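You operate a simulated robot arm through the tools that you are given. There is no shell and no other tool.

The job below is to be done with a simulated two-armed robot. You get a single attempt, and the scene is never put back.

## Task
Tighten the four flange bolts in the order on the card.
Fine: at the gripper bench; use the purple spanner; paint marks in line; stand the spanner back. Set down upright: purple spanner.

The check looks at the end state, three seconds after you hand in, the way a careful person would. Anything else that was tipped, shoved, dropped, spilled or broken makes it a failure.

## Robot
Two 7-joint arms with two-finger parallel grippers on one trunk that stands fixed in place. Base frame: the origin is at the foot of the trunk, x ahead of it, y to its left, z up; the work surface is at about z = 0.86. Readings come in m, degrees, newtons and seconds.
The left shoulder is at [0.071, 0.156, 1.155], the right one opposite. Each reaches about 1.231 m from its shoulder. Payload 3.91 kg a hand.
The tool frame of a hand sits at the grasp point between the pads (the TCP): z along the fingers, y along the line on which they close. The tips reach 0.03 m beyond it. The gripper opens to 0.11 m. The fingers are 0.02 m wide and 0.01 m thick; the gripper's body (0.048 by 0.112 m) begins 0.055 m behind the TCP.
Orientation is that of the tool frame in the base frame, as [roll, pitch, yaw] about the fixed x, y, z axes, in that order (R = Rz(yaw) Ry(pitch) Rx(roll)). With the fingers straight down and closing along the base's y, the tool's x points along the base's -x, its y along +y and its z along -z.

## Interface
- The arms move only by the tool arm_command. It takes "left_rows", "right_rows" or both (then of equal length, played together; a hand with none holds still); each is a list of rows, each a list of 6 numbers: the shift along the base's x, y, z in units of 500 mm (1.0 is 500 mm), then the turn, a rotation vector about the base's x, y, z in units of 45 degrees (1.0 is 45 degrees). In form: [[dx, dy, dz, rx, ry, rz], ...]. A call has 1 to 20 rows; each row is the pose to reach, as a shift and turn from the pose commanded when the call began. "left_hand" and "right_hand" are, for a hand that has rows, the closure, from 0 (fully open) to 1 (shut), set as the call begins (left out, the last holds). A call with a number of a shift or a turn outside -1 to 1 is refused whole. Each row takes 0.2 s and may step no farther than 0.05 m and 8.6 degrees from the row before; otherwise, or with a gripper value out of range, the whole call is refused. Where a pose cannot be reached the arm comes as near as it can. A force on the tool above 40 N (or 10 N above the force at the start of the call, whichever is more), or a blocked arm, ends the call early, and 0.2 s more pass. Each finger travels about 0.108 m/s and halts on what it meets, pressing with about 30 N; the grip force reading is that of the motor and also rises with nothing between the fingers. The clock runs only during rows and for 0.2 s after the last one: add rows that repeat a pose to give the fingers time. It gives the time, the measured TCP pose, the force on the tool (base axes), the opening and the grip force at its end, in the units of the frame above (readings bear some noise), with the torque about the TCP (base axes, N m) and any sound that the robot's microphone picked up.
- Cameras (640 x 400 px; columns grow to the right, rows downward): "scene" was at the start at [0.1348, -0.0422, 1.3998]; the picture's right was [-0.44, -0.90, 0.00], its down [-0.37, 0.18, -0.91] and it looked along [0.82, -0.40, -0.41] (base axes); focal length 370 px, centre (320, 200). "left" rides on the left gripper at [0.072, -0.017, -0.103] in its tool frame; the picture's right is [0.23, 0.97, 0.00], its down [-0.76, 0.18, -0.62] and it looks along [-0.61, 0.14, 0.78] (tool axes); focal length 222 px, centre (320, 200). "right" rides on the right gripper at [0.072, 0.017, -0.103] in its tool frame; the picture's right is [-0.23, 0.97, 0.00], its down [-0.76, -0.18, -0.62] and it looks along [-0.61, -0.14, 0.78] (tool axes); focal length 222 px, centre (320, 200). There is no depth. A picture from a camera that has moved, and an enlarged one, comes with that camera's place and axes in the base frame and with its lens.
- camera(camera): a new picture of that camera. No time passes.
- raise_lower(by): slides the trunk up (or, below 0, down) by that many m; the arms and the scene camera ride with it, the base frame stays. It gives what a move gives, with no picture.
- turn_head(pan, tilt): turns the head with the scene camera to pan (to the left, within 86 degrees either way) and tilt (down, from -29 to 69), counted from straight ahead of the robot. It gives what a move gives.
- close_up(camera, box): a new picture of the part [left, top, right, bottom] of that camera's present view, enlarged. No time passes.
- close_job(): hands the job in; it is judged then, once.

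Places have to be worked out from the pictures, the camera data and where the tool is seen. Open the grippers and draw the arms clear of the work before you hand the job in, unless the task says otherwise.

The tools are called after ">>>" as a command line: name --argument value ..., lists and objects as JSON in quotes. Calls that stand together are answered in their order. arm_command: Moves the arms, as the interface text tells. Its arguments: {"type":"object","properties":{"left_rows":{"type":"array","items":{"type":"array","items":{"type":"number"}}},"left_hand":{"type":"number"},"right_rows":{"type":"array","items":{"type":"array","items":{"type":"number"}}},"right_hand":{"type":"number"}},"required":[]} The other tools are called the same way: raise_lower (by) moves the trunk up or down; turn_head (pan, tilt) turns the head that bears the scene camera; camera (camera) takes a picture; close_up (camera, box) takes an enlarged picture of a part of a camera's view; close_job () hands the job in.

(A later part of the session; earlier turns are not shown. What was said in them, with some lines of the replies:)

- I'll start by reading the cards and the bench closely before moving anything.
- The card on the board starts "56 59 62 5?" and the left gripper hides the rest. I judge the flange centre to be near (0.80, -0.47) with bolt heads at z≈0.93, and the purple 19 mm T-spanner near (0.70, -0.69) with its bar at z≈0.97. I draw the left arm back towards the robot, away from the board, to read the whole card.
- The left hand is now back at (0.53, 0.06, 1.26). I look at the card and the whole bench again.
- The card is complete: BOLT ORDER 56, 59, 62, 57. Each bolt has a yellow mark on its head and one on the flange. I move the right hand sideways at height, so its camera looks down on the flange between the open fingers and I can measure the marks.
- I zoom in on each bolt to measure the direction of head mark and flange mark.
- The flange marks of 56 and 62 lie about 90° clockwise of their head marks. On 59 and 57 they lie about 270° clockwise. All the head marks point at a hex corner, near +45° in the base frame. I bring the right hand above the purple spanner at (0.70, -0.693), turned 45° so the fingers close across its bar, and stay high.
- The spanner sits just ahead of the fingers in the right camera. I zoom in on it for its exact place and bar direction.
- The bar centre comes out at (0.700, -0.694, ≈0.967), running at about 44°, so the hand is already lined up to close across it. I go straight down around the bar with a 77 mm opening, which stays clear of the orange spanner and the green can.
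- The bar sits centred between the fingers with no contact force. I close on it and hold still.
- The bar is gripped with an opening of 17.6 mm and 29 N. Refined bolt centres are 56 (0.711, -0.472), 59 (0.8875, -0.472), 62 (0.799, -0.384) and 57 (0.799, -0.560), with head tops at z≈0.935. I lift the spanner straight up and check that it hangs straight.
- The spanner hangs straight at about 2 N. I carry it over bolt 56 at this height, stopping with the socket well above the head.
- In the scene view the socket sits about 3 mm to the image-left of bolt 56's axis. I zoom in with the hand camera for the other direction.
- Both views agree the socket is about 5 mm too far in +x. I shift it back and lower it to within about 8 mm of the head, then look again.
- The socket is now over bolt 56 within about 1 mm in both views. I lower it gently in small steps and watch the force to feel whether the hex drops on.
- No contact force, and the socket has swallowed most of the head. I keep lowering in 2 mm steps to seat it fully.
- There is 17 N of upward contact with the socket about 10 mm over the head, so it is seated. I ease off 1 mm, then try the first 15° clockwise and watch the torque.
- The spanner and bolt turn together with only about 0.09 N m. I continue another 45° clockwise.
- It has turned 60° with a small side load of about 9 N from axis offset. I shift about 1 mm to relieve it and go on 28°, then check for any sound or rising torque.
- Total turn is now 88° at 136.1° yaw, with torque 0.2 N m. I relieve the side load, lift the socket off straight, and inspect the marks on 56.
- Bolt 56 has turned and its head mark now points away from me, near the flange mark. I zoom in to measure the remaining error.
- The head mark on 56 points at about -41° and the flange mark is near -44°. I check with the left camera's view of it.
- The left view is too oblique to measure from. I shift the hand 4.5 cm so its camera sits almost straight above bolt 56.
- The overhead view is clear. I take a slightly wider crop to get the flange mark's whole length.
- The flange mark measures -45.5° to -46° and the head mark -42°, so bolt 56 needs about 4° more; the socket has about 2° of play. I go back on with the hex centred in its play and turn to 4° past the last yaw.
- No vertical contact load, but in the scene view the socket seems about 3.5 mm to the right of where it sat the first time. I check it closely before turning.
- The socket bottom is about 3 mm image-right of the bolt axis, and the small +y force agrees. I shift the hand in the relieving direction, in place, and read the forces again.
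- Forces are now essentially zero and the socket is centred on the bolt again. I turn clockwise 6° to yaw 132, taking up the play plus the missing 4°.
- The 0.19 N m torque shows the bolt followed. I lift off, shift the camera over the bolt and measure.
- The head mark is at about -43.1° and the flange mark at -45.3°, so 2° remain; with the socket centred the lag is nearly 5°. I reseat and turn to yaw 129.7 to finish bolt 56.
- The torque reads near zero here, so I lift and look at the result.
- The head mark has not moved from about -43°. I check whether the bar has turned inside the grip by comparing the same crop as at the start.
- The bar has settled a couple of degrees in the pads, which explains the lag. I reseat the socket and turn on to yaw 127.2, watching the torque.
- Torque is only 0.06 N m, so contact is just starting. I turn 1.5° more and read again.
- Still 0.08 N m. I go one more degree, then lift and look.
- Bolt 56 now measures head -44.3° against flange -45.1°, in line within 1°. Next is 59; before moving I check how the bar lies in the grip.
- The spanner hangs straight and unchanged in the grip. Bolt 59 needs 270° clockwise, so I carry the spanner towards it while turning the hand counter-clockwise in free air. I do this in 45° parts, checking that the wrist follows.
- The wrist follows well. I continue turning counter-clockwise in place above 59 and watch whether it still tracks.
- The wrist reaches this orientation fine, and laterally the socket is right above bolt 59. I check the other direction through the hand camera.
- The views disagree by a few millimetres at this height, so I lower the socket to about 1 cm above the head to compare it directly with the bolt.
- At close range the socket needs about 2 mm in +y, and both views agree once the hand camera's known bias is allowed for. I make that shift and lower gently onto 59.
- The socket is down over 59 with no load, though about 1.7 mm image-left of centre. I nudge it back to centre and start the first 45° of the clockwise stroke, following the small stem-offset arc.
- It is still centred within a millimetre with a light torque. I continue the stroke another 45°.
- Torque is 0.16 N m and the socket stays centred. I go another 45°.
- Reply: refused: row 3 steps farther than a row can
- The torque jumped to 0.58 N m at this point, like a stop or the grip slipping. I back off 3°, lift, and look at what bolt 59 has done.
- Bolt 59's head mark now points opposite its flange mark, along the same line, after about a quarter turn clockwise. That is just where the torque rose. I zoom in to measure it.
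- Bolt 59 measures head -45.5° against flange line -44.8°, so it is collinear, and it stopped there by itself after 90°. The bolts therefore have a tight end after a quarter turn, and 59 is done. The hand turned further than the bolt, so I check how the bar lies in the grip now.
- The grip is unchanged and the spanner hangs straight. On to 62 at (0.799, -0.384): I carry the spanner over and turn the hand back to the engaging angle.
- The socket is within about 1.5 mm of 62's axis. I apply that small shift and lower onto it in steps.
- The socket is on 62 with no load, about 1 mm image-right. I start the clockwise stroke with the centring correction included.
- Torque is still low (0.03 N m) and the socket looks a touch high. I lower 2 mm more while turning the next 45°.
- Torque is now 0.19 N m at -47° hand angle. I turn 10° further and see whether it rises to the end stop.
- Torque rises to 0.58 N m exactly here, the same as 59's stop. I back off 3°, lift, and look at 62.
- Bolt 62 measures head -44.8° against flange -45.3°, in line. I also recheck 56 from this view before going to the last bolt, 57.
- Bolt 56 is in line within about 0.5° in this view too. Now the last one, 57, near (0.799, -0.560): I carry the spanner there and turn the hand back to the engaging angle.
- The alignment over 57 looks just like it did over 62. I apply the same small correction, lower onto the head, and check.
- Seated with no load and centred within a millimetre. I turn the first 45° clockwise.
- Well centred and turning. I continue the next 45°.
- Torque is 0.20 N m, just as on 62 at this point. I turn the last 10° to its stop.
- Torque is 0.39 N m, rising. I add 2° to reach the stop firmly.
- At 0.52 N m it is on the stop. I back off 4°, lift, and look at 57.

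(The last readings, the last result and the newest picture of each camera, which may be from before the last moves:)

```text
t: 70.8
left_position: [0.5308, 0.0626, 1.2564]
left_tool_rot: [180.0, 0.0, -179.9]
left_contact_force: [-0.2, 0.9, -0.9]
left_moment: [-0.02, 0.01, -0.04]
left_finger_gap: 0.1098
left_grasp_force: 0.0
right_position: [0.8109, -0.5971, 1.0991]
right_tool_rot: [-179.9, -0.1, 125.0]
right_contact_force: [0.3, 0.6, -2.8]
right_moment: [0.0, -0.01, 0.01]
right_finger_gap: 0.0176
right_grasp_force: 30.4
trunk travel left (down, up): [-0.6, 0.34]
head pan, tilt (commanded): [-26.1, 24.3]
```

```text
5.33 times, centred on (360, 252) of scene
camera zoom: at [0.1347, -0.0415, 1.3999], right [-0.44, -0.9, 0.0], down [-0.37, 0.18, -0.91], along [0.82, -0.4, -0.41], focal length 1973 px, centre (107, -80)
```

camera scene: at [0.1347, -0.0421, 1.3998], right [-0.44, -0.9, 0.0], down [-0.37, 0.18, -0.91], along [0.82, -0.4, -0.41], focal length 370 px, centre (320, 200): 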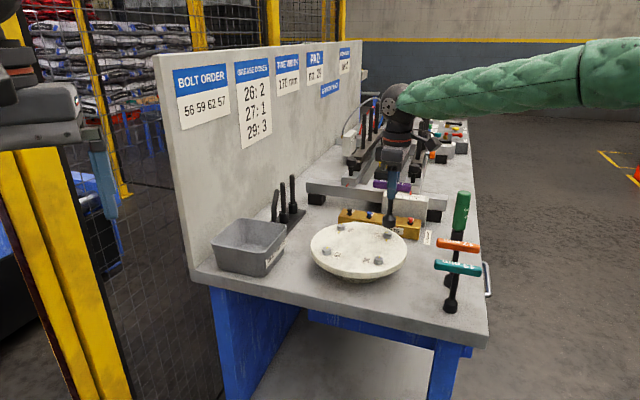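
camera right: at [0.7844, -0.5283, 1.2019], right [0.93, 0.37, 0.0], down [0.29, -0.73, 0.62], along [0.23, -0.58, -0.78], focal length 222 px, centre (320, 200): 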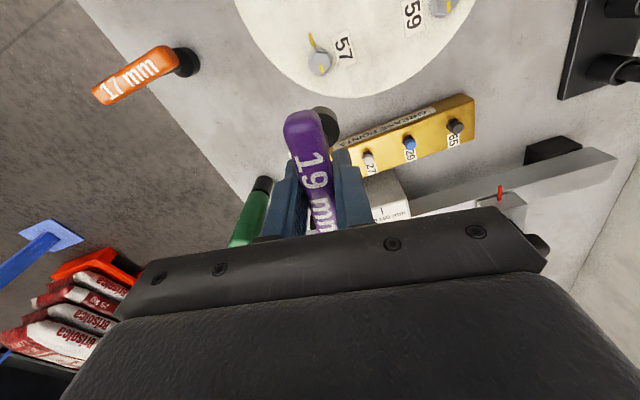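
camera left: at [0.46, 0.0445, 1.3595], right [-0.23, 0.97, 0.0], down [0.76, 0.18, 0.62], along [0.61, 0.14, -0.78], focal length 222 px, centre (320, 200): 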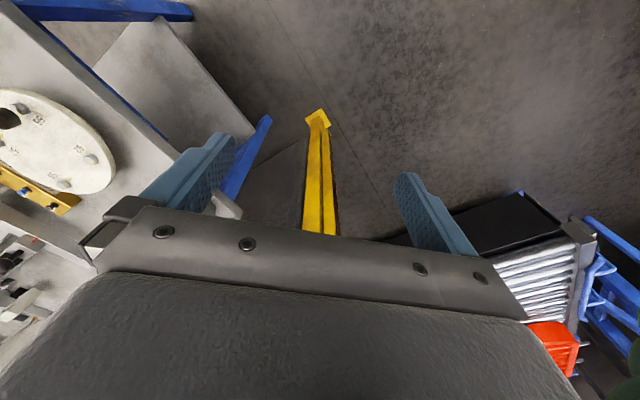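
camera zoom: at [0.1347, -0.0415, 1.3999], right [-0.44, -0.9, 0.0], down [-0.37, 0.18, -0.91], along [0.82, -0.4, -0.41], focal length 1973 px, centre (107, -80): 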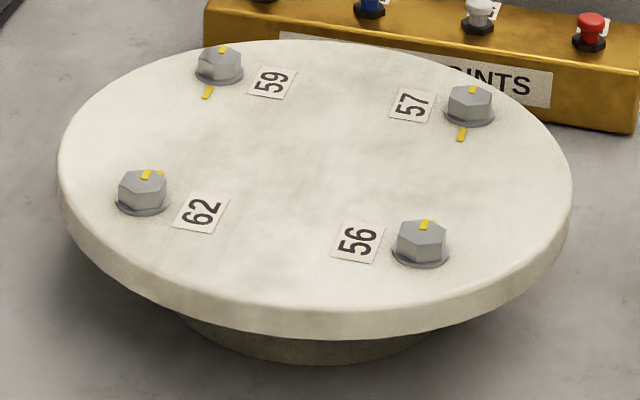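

Bolt 57 measures head -46.9° against a flange line of -45.9°, so all four are in line. The flange marks simply point inward, so on 57 and 59 they sit on the other side of the bolt. Now I carry the purple spanner back towards its place, first rising a little, and turn the hand back to the original angle.

>>> arm_command --right_rows '[[0, 0, 0.06, 0, 0, 0.05], [-0.02, -0.018, 0.06, 0, 0, 0.2], [-0.04, -0.036, 0.06, 0, 0, 0.36], [-0.06, -0.054, 0.06, 0, 0, 0.52], [-0.08, -0.072, 0.06, 0, 0, 0.68], [-0.1, -0.09, 0.06, 0, 0, 0.84], [-0.1, -0.09, 0.06, 0, 0, 1.0]]'

>>> arm_command --right_rows '[[-0.02, -0.017, 0, 0, 0, 0.167], [-0.04, -0.034, 0, 0, 0, 0.333], [-0.06, -0.051, 0, 0, 0, 0.5], [-0.08, -0.068, 0, 0, 0, 0.667], [-0.1, -0.085, 0, 0, 0, 0.833], [-0.12, -0.1024, 0, 0, 0, 1.0]]'

>>> arm_command --right_rows '[[0, 0, 0, 0, 0, 0.156], [0, 0, -0.06, 0, 0, 0.156], [0, 0, -0.14, 0, 0, 0.156], [0, 0, -0.14, 0, 0, 0.156]]'

>>> camera --camera "scene"

>>> close_up --camera "scene" --box '[410, 160, 510, 260]'

>>> camera --camera "right"

```text
t: 72.4
left_position: [0.5313, 0.0627, 1.2557]
left_tool_rot: [-180.0, -0.1, -179.9]
left_contact_force: [0.7, -0.6, -0.6]
left_moment: [0.0, 0.01, 0.04]
left_finger_gap: 0.1099
left_grasp_force: 0.2
right_position: [0.7618, -0.6429, 1.129]
right_tool_rot: [180.0, -0.1, 170.1]
right_contact_force: [-0.6, 0.0, -2.2]
right_moment: [-0.02, 0.01, 0.0]
right_finger_gap: 0.0178
right_grasp_force: 29.7
trunk travel left (down, up): [-0.6, 0.34]
head pan, tilt (commanded): [-26.1, 24.3]
```

```text
t: 73.8
left_position: [0.5306, 0.0618, 1.2553]
left_tool_rot: [180.0, 0.0, -179.8]
left_contact_force: [-0.5, 0.3, 0.5]
left_moment: [-0.02, -0.01, -0.05]
left_finger_gap: 0.1099
left_grasp_force: 0.0
right_position: [0.7009, -0.692, 1.1287]
right_tool_rot: [179.9, 0.0, -144.8]
right_contact_force: [0.5, -0.5, -1.9]
right_moment: [-0.04, 0.02, 0.02]
right_finger_gap: 0.0179
right_grasp_force: 30.0
trunk travel left (down, up): [-0.6, 0.34]
head pan, tilt (commanded): [-26.1, 24.3]
```

```text
t: 74.8
left_position: [0.5303, 0.0611, 1.2571]
left_tool_rot: [-180.0, 0.0, -179.9]
left_contact_force: [-1.1, 0.2, 0.2]
left_moment: [-0.02, -0.04, 0.0]
left_finger_gap: 0.1098
left_grasp_force: 0.1
right_position: [0.7038, -0.6978, 1.0577]
right_tool_rot: [-180.0, 0.0, -138.0]
right_contact_force: [-0.5, 0.1, -2.6]
right_moment: [0.02, 0.0, 0.0]
right_finger_gap: 0.0177
right_grasp_force: 29.8
trunk travel left (down, up): [-0.6, 0.34]
head pan, tilt (commanded): [-26.1, 24.3]
```

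```text
taken
camera scene: at [0.134, -0.0417, 1.4], right [-0.44, -0.9, 0.0], down [-0.37, 0.18, -0.91], along [0.82, -0.4, -0.41], focal length 370 px, centre (320, 200)
```

scene: 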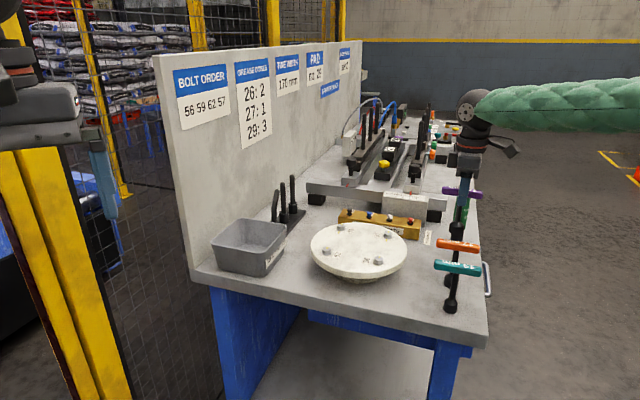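

```text
4.00 times, centred on (460, 210) of scene
camera zoom: at [0.134, -0.0417, 1.4], right [-0.44, -0.9, 0.0], down [-0.37, 0.18, -0.91], along [0.82, -0.4, -0.41], focal length 1480 px, centre (-240, 160)
```

zoom: 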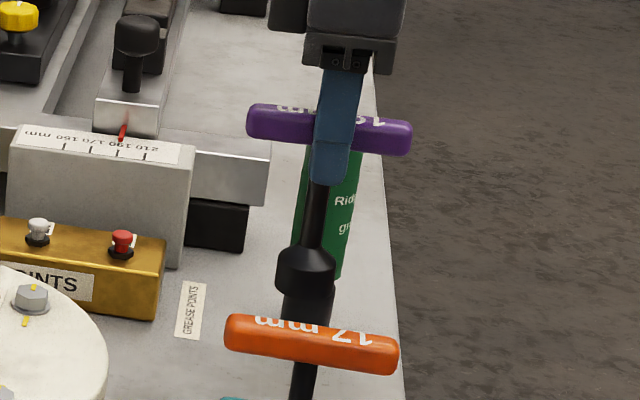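

```text
taken
camera right: at [0.6405, -0.734, 1.1616], right [-0.48, 0.88, 0.0], down [0.68, 0.38, 0.62], along [0.55, 0.3, -0.78], focal length 222 px, centre (320, 200)
```

right: 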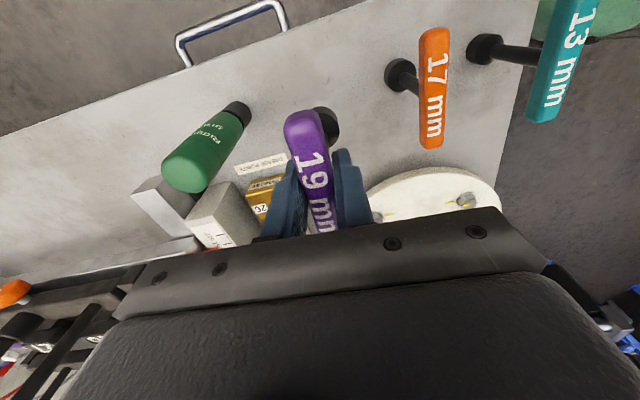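

The spanner is back above its spot. I lower it to about 1 cm off the bench and compare the view with the starting picture before setting it down.

>>> arm_command --right_rows '[[0, 0, -0.05, 0, 0, 0], [0, 0, -0.1, 0, 0, 0], [0, 0, -0.149, 0, 0, 0], [0, 0, -0.149, 0, 0, 0]]'

>>> close_up --camera "scene" --box '[425, 190, 495, 260]'

>>> close_up --camera "scene" --box '[420, 220, 500, 320]'

>>> camera --camera "right"

```text
t: 75.8
left_position: [0.5317, 0.0624, 1.2561]
left_tool_rot: [-180.0, 0.0, -179.9]
left_contact_force: [-0.1, -0.2, 0.9]
left_moment: [-0.03, 0.04, -0.02]
left_finger_gap: 0.1101
left_grasp_force: 0.0
right_position: [0.7033, -0.6945, 0.9819]
right_tool_rot: [180.0, -0.1, -137.9]
right_contact_force: [-0.1, 0.2, -2.4]
right_moment: [-0.02, -0.02, 0.01]
right_finger_gap: 0.0177
right_grasp_force: 29.7
trunk travel left (down, up): [-0.6, 0.34]
head pan, tilt (commanded): [-26.1, 24.3]
```

```text
5.71 times, centred on (460, 225) of scene
camera zoom: at [0.1344, -0.0418, 1.3999], right [-0.44, -0.9, 0.0], down [-0.37, 0.18, -0.91], along [0.82, -0.4, -0.41], focal length 2114 px, centre (-480, 57)
```

zoom: 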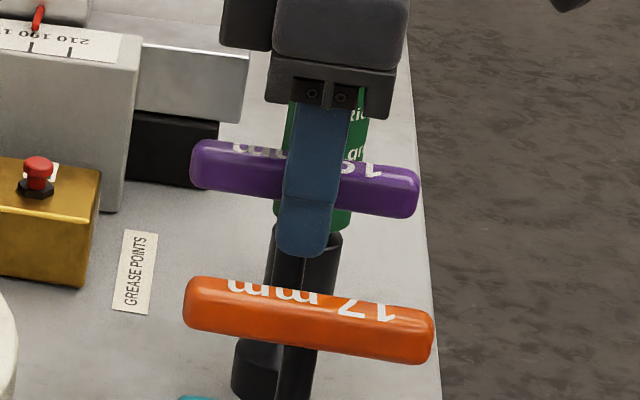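

```text
4.00 times, centred on (460, 270) of scene
camera zoom: at [0.1344, -0.0418, 1.3999], right [-0.44, -0.9, 0.0], down [-0.37, 0.18, -0.91], along [0.82, -0.4, -0.41], focal length 1480 px, centre (-240, -80)
```

zoom: 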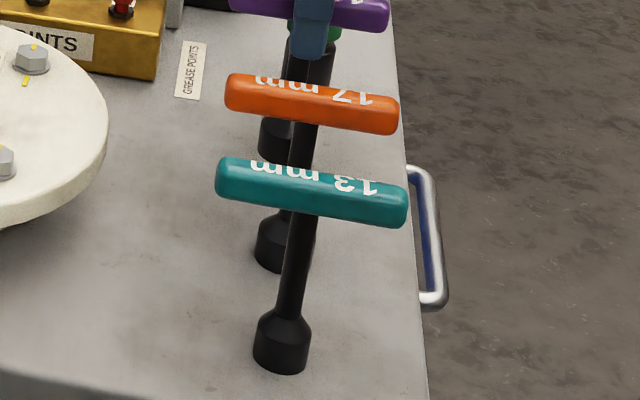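

```text
taken
camera right: at [0.6389, -0.7319, 1.086], right [-0.48, 0.88, 0.0], down [0.68, 0.38, 0.62], along [0.55, 0.3, -0.78], focal length 222 px, centre (320, 200)
```

right: 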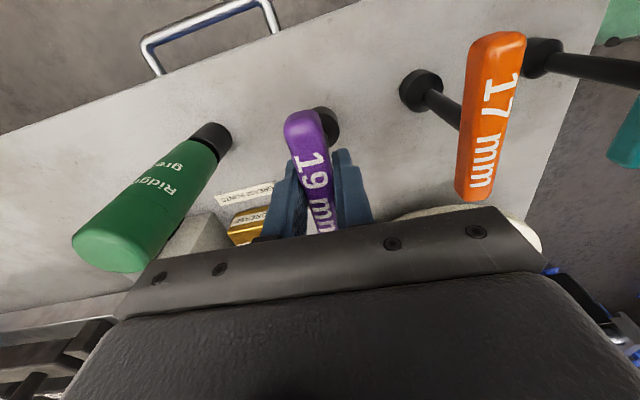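

Compared with the start, the spanner now sits about 5 mm higher in the grip and its spot is 2–4 mm off to the image-left. I correct that, lower to near the bench and watch for contact.

>>> arm_command --right_rows '[[-0.0036, -0.004, 0, 0, 0, 0.03], [-0.0036, -0.004, -0.01, 0, 0, 0.03], [-0.0036, -0.004, -0.018, 0, 0, 0.03], [-0.0036, -0.004, -0.024, 0, 0, 0.03], [-0.0036, -0.004, -0.024, 0, 0, 0.03]]'

>>> close_up --camera "scene" --box '[425, 190, 495, 260]'

>>> close_up --camera "right" --box '[280, 85, 376, 145]'

```text
t: 77.0
left_position: [0.5318, 0.0621, 1.2552]
left_tool_rot: [-180.0, 0.1, -180.0]
left_contact_force: [-0.3, 0.1, 0.9]
left_moment: [-0.01, 0.01, 0.0]
left_finger_gap: 0.1101
left_grasp_force: 0.0
right_position: [0.6999, -0.6972, 0.9715]
right_tool_rot: [-179.9, 0.0, -136.7]
right_contact_force: [0.3, 0.8, -2.4]
right_moment: [-0.01, -0.01, 0.01]
right_finger_gap: 0.0175
right_grasp_force: 30.1
trunk travel left (down, up): [-0.6, 0.34]
head pan, tilt (commanded): [-26.1, 24.3]
```

```text
5.71 times, centred on (460, 225) of scene
camera zoom: at [0.1348, -0.0422, 1.3998], right [-0.44, -0.9, 0.0], down [-0.37, 0.18, -0.91], along [0.82, -0.4, -0.41], focal length 2114 px, centre (-480, 57)
```

zoom: 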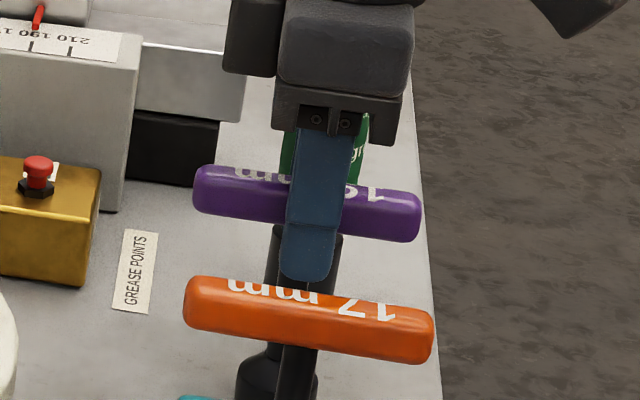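

```text
6.67 times, centred on (328, 115) of right
camera zoom: at [0.6373, -0.7345, 1.0749], right [-0.5, 0.86, 0.0], down [0.68, 0.39, 0.62], along [0.54, 0.31, -0.78], focal length 1481 px, centre (267, 767)
```

zoom: 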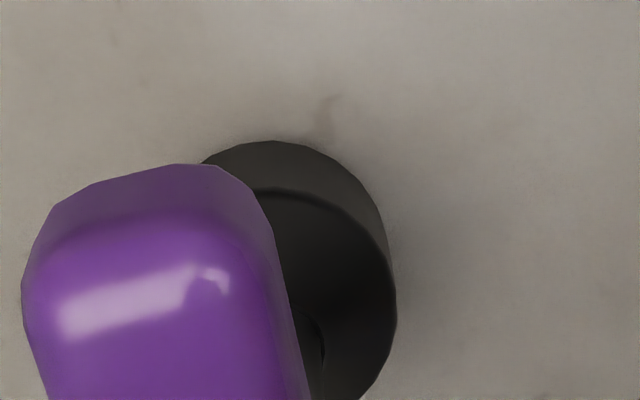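

About 6 mm of drop remains and there is no contact yet. I lower in 1 mm steps and stop when the bench pushes back.

>>> arm_command --right_rows '[[-0.001, -0.002, -0.003, 0, 0, 0], [-0.001, -0.002, -0.006, 0, 0, 0], [-0.001, -0.002, -0.008, 0, 0, 0], [-0.001, -0.002, -0.008, 0, 0, 0]]'

```text
t: 78.0
left_position: [0.5317, 0.0617, 1.2562]
left_tool_rot: [180.0, 0.0, -179.8]
left_contact_force: [0.0, -0.1, 0.3]
left_moment: [-0.01, 0.0, 0.0]
left_finger_gap: 0.11
left_grasp_force: 0.1
right_position: [0.6991, -0.6973, 0.9679]
right_tool_rot: [180.0, 0.0, -136.6]
right_contact_force: [0.4, 0.6, -2.0]
right_moment: [-0.01, -0.05, -0.04]
right_finger_gap: 0.0178
right_grasp_force: 29.8
trunk travel left (down, up): [-0.6, 0.34]
head pan, tilt (commanded): [-26.1, 24.3]
```

No contact yet at 0.968. I lower a further 2 mm in half-millimetre steps.

>>> arm_command --right_rows '[[0, 0, -0.001, 0, 0, 0], [0, 0, -0.002, 0, 0, 0], [0, 0, -0.003, 0, 0, 0], [0, 0, -0.004, 0, 0, 0], [0, 0, -0.004, 0, 0, 0]]'

>>> close_up --camera "scene" --box '[425, 190, 495, 260]'

```text
t: 79.2
left_position: [0.5306, 0.0625, 1.256]
left_tool_rot: [180.0, 0.0, -179.9]
left_contact_force: [0.0, 0.8, -0.6]
left_moment: [-0.01, -0.01, -0.02]
left_finger_gap: 0.1101
left_grasp_force: 0.0
right_position: [0.6997, -0.6972, 0.9686]
right_tool_rot: [-179.9, 0.0, -136.6]
right_contact_force: [1.2, 1.8, 5.0]
right_moment: [0.27, -0.36, 0.01]
right_finger_gap: 0.0175
right_grasp_force: 29.3
trunk travel left (down, up): [-0.6, 0.34]
head pan, tilt (commanded): [-26.1, 24.3]
```

```text
5.71 times, centred on (460, 225) of scene
camera zoom: at [0.1344, -0.0414, 1.3999], right [-0.44, -0.9, 0.0], down [-0.37, 0.18, -0.91], along [0.82, -0.4, -0.41], focal length 2114 px, centre (-480, 57)
```

zoom: 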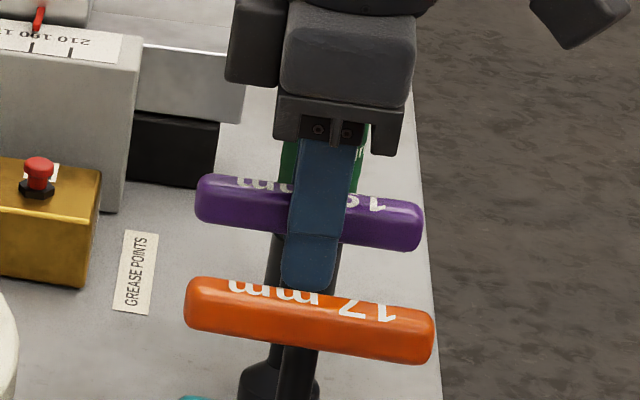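

The bench now carries about 7 N. I press half a millimetre more so the base can settle flat in the grip.

>>> arm_command --right_rows '[[0, 0, -0.001, 0, 0, 0], [0, 0, -0.002, 0, 0, 0], [0, 0, -0.002, 0, 0, 0]]'

>>> close_up --camera "scene" --box '[425, 190, 495, 260]'

>>> camera --camera "right"

```text
t: 80.0
left_position: [0.5293, 0.063, 1.2566]
left_tool_rot: [179.9, 0.0, 179.9]
left_contact_force: [0.3, 0.2, -0.7]
left_moment: [-0.04, -0.01, -0.05]
left_finger_gap: 0.11
left_grasp_force: 0.0
right_position: [0.6981, -0.6971, 0.9683]
right_tool_rot: [-179.9, 0.0, -136.6]
right_contact_force: [0.7, -4.7, 19.1]
right_moment: [-0.1, -0.28, -0.07]
right_finger_gap: 0.0178
right_grasp_force: 30.0
trunk travel left (down, up): [-0.6, 0.34]
head pan, tilt (commanded): [-26.1, 24.3]
```

```text
5.71 times, centred on (460, 225) of scene
camera zoom: at [0.1334, -0.0411, 1.4002], right [-0.44, -0.9, 0.0], down [-0.37, 0.18, -0.91], along [0.82, -0.4, -0.41], focal length 2114 px, centre (-480, 57)
```

zoom: 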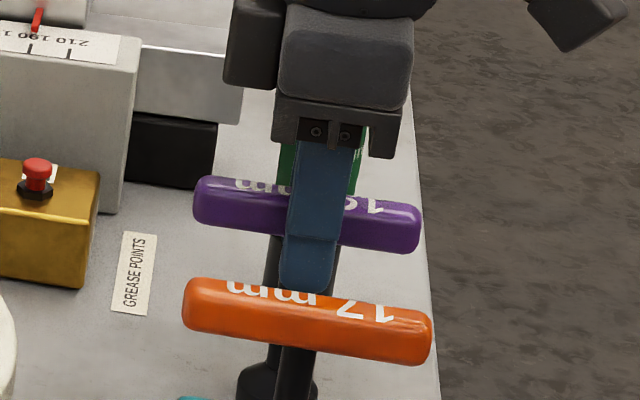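

```text
taken
camera right: at [0.6354, -0.7344, 1.0709], right [-0.5, 0.86, 0.0], down [0.67, 0.39, 0.62], along [0.54, 0.31, -0.78], focal length 222 px, centre (320, 200)
```

right: 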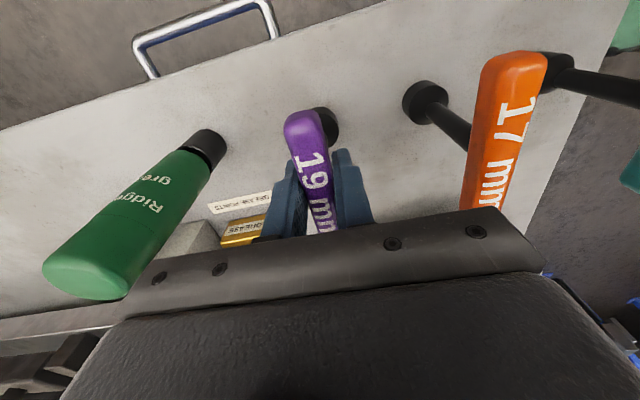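

It stands firmly with 19 N. I relieve most of the preload, then open the fingers while holding still.

>>> arm_command --right_rows '[[0, 0, 0.001, 0, 0, 0], [0, 0, 0.002, 0, 0, 0], [0, 0, 0.002, 0, 0, 0]]'

>>> arm_command --right_rows '[[0, 0, 0, 0, 0, 0], [0, 0, 0, 0, 0, 0], [0, 0, 0, 0, 0, 0], [0, 0, 0, 0, 0, 0]]' --right_hand 0.35

>>> camera --camera "right"

>>> close_up --camera "scene" --box '[425, 190, 495, 260]'

```text
t: 80.8
left_position: [0.5304, 0.0628, 1.257]
left_tool_rot: [180.0, 0.1, -179.9]
left_contact_force: [0.2, -0.4, 1.0]
left_moment: [-0.03, -0.03, 0.03]
left_finger_gap: 0.11
left_grasp_force: 0.0
right_position: [0.6981, -0.6956, 0.9681]
right_tool_rot: [179.9, 0.0, -136.7]
right_contact_force: [3.8, -2.5, 16.5]
right_moment: [0.01, -0.63, -0.1]
right_finger_gap: 0.0178
right_grasp_force: 30.2
trunk travel left (down, up): [-0.6, 0.34]
head pan, tilt (commanded): [-26.1, 24.3]
```

```text
t: 81.8
left_position: [0.5299, 0.0613, 1.2565]
left_tool_rot: [-179.9, 0.0, -180.0]
left_contact_force: [0.4, 0.8, 0.3]
left_moment: [-0.01, 0.01, 0.04]
left_finger_gap: 0.11
left_grasp_force: 0.1
right_position: [0.6995, -0.6963, 0.966]
right_tool_rot: [180.0, 0.0, -136.6]
right_contact_force: [-0.5, -0.2, -0.3]
right_moment: [0.0, -0.03, 0.02]
right_finger_gap: 0.0713
right_grasp_force: 0.1
trunk travel left (down, up): [-0.6, 0.34]
head pan, tilt (commanded): [-26.1, 24.3]
```

```text
taken
camera right: at [0.6354, -0.7347, 1.0699], right [-0.5, 0.86, 0.0], down [0.68, 0.39, 0.62], along [0.54, 0.31, -0.78], focal length 222 px, centre (320, 200)
```

right: 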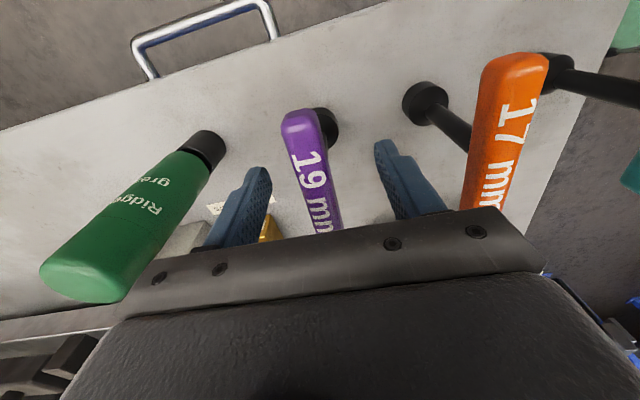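

```text
5.71 times, centred on (460, 225) of scene
camera zoom: at [0.1345, -0.0418, 1.3999], right [-0.44, -0.9, 0.0], down [-0.37, 0.18, -0.91], along [0.82, -0.4, -0.41], focal length 2114 px, centre (-480, 57)
```

zoom: 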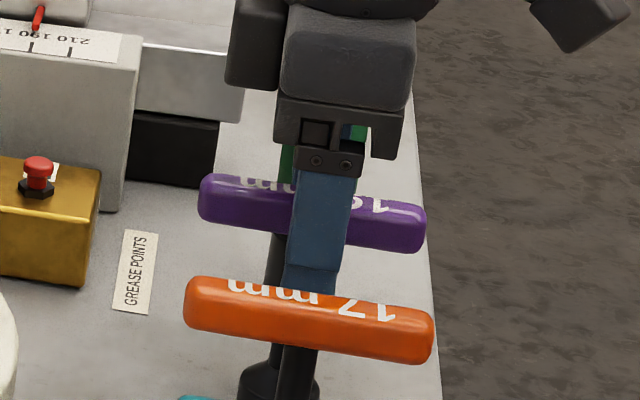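

The spanner stands free, upright, within about 5 mm of its original place. I rise straight up, keeping the fingers clear of the bar.

>>> arm_command --right_rows '[[0, 0, 0.03, 0, 0, 0], [0, 0, 0.08, 0, 0, 0], [0, 0, 0.16, 0, 0, 0], [0, 0, 0.24, 0, 0, 0], [0, 0, 0.32, 0, 0, 0], [0, 0, 0.4, 0, 0, 0], [0, 0, 0.48, 0, 0, 0]]'

>>> camera --camera "scene"

>>> camera --camera "right"

>>> close_up --camera "scene" --box '[415, 180, 505, 320]'

```text
t: 83.4
left_position: [0.5312, 0.0637, 1.256]
left_tool_rot: [-180.0, 0.0, -179.9]
left_contact_force: [-0.1, 0.1, -0.4]
left_moment: [0.01, -0.01, 0.01]
left_finger_gap: 0.11
left_grasp_force: 0.1
right_position: [0.7018, -0.6946, 1.2047]
right_tool_rot: [180.0, -0.2, -136.6]
right_contact_force: [0.1, 0.1, -0.9]
right_moment: [-0.01, 0.03, 0.01]
right_finger_gap: 0.0715
right_grasp_force: 0.1
trunk travel left (down, up): [-0.6, 0.34]
head pan, tilt (commanded): [-26.1, 24.3]
```

```text
taken
camera scene: at [0.1343, -0.0409, 1.3998], right [-0.44, -0.9, 0.0], down [-0.37, 0.18, -0.91], along [0.82, -0.4, -0.41], focal length 370 px, centre (320, 200)
```

scene: 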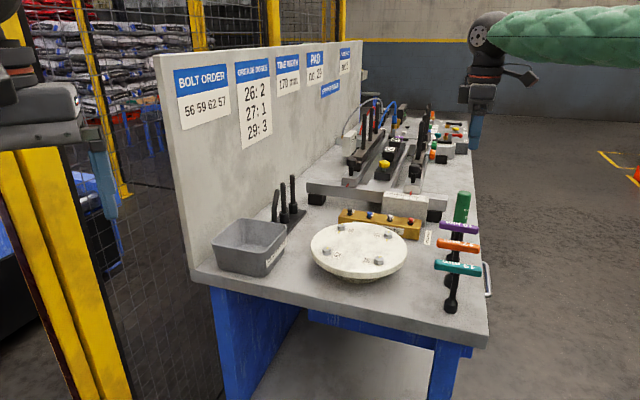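

```text
taken
camera right: at [0.6382, -0.733, 1.3072], right [-0.5, 0.86, 0.0], down [0.68, 0.39, 0.62], along [0.54, 0.31, -0.78], focal length 222 px, centre (320, 200)
```

right: 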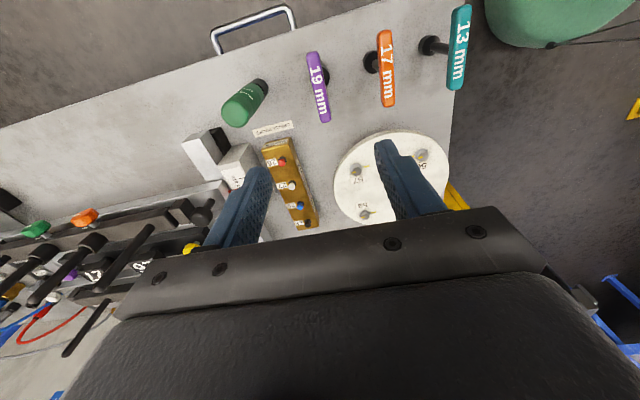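

```text
2.86 times, centred on (460, 250) of scene
camera zoom: at [0.1343, -0.0409, 1.3998], right [-0.44, -0.9, 0.0], down [-0.37, 0.18, -0.91], along [0.82, -0.4, -0.41], focal length 1057 px, centre (-80, 57)
```

zoom: 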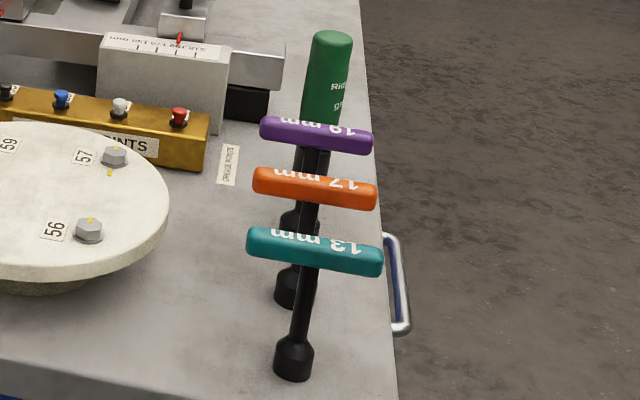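

The purple spanner stands upright beside the others and nothing else has moved. I swing the right hand, opened, to the earlier high vantage over the flange for a last look at all four bolts.

>>> arm_command --right_rows '[[-0.03, 0.06, 0.005, 0, 0, -0.16], [-0.06, 0.12, 0.01, 0, 0, -0.32], [-0.09, 0.18, 0.015, 0, 0, -0.48], [-0.12, 0.24, 0.02, 0, 0, -0.64], [-0.15, 0.3, 0.025, 0, 0, -0.8], [-0.19, 0.37, 0.028, 0, 0, -0.96], [-0.19, 0.39, 0.028, 0, 0, -0.96], [-0.19, 0.39, 0.028, 0, 0, -0.96]]' --right_hand 0.0

>>> close_up --camera "right" --box '[280, 120, 420, 220]'

>>> close_up --camera "right" --box '[332, 122, 364, 146]'

>>> camera --camera "right"

```text
t: 85.2
left_position: [0.53, 0.0611, 1.256]
left_tool_rot: [180.0, 0.0, 179.9]
left_contact_force: [-0.8, 0.2, -0.3]
left_moment: [0.02, -0.01, -0.02]
left_finger_gap: 0.1099
left_grasp_force: 0.1
right_position: [0.6049, -0.5022, 1.2208]
right_tool_rot: [-180.0, 0.0, -179.8]
right_contact_force: [0.5, -0.5, 1.6]
right_moment: [0.0, -0.04, 0.01]
right_finger_gap: 0.1101
right_grasp_force: 0.0
trunk travel left (down, up): [-0.6, 0.34]
head pan, tilt (commanded): [-26.1, 24.3]
```

```text
4.00 times, centred on (350, 170) of right
camera zoom: at [0.5325, -0.4856, 1.3236], right [0.22, 0.97, 0.0], down [0.76, -0.18, 0.62], along [0.61, -0.14, -0.78], focal length 888 px, centre (200, 320)
```

zoom: 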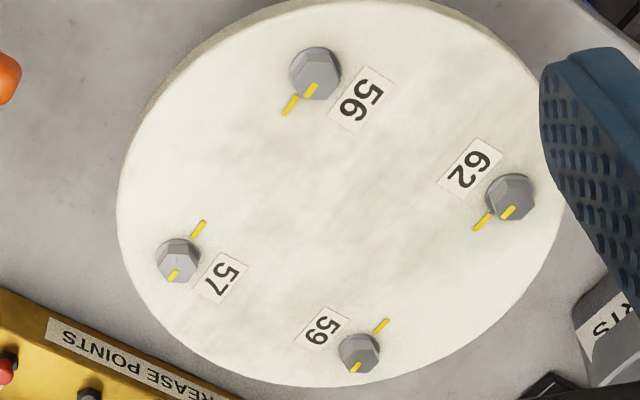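

```text
16.00 times, centred on (348, 134) of right
camera zoom: at [0.5325, -0.4856, 1.3236], right [0.22, 0.97, 0.0], down [0.76, -0.18, 0.62], along [0.61, -0.14, -0.78], focal length 3554 px, centre (-128, 1256)
```

zoom: 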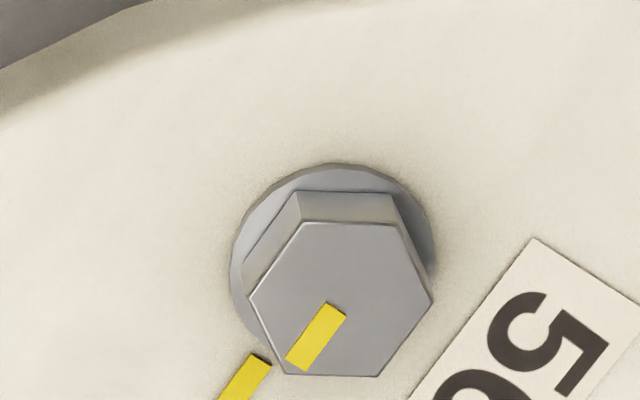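

```text
taken
camera right: at [0.5325, -0.4856, 1.3236], right [0.22, 0.97, 0.0], down [0.76, -0.18, 0.62], along [0.61, -0.14, -0.78], focal length 222 px, centre (320, 200)
```

right: 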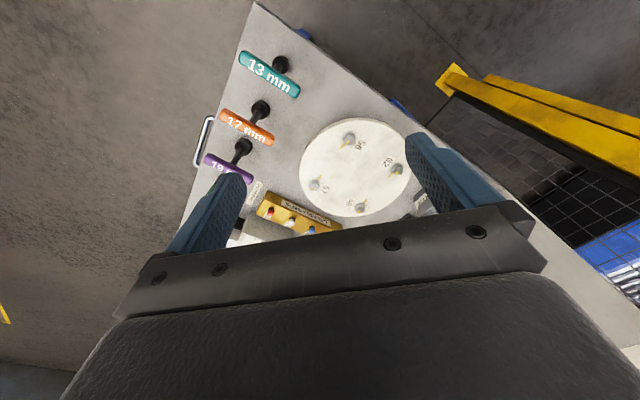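

All four head marks lie in line with their flange marks, and the spanners, can, tray and block are where they were. I draw the right hand back clear of the bench.

>>> arm_command --right_rows '[[-0.06, 0, 0.03, 0, 0, 0], [-0.12, 0, 0.06, 0, 0, 0], [-0.18, 0, 0.06, 0, 0, 0], [-0.24, 0, 0.06, 0, 0, 0], [-0.3, 0, 0.06, 0, 0, 0], [-0.3, 0, 0.06, 0, 0, 0]]'

>>> camera --camera "scene"

>>> close_up --camera "scene" --box '[290, 190, 500, 320]'

```text
t: 86.6
left_position: [0.5316, 0.0619, 1.2549]
left_tool_rot: [180.0, -0.1, -179.9]
left_contact_force: [0.2, -0.1, 0.2]
left_moment: [-0.03, 0.01, 0.01]
left_finger_gap: 0.1103
left_grasp_force: 0.0
right_position: [0.4537, -0.5024, 1.2496]
right_tool_rot: [-179.9, -0.1, -179.8]
right_contact_force: [0.2, -0.4, -0.3]
right_moment: [0.02, 0.01, 0.01]
right_finger_gap: 0.1102
right_grasp_force: 0.1
trunk travel left (down, up): [-0.6, 0.34]
head pan, tilt (commanded): [-26.1, 24.3]
```

```text
taken
camera scene: at [0.1354, -0.0415, 1.3997], right [-0.44, -0.9, 0.0], down [-0.37, 0.18, -0.91], along [0.82, -0.4, -0.41], focal length 370 px, centre (320, 200)
```

scene: 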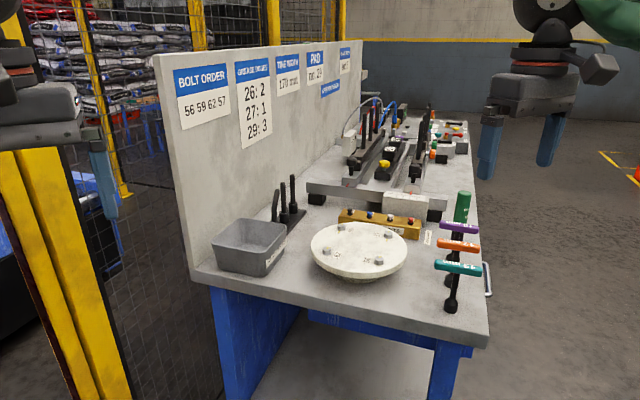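

```text
3.05 times, centred on (395, 255) of scene
camera zoom: at [0.1354, -0.0415, 1.3997], right [-0.44, -0.9, 0.0], down [-0.37, 0.18, -0.91], along [0.82, -0.4, -0.41], focal length 1127 px, centre (91, 32)
```

zoom: 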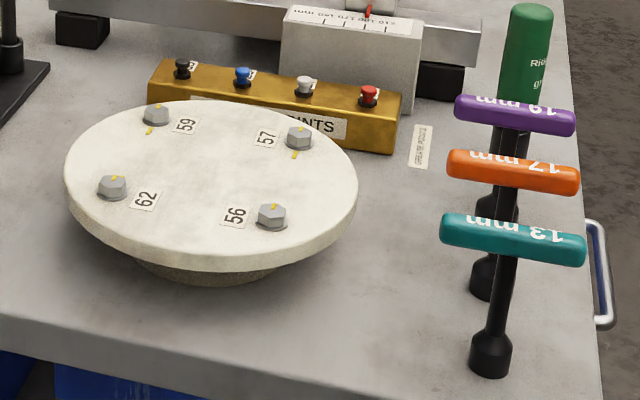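

Both hands are open and clear of the work. The bolts were tightened in the order 56, 59, 62, 57 with their marks in line, and the purple spanner stands upright in its place. I hand the job in.

>>> close_job

```text
The job is handed in.
```

I tightened the four flange bolts in the card's order (56, 59, 62, 57) with the purple spanner, and the job is handed in.

- **Paint marks:** in my last measurements each head mark lined up with its flange mark to within about 1°. On 59 and 57 the flange mark sits on the opposite side of the bolt, so those marks line up through the bolt's centre. I took that as the finished position.
- **Tightness:** 59, 62 and 57 turned about a quarter turn clockwise, and the torque then rose to 0.5–0.6 N m. I did not turn 56 that far. Its marks line up, but it may be up to 1° short of its stop.
- **Spanner:** it stands upright next to the other two, within about 5 mm of where it started.
- **The rest of the bench:** nothing else looked moved or tipped in the final pictures. Both grippers are open and clear of the work.
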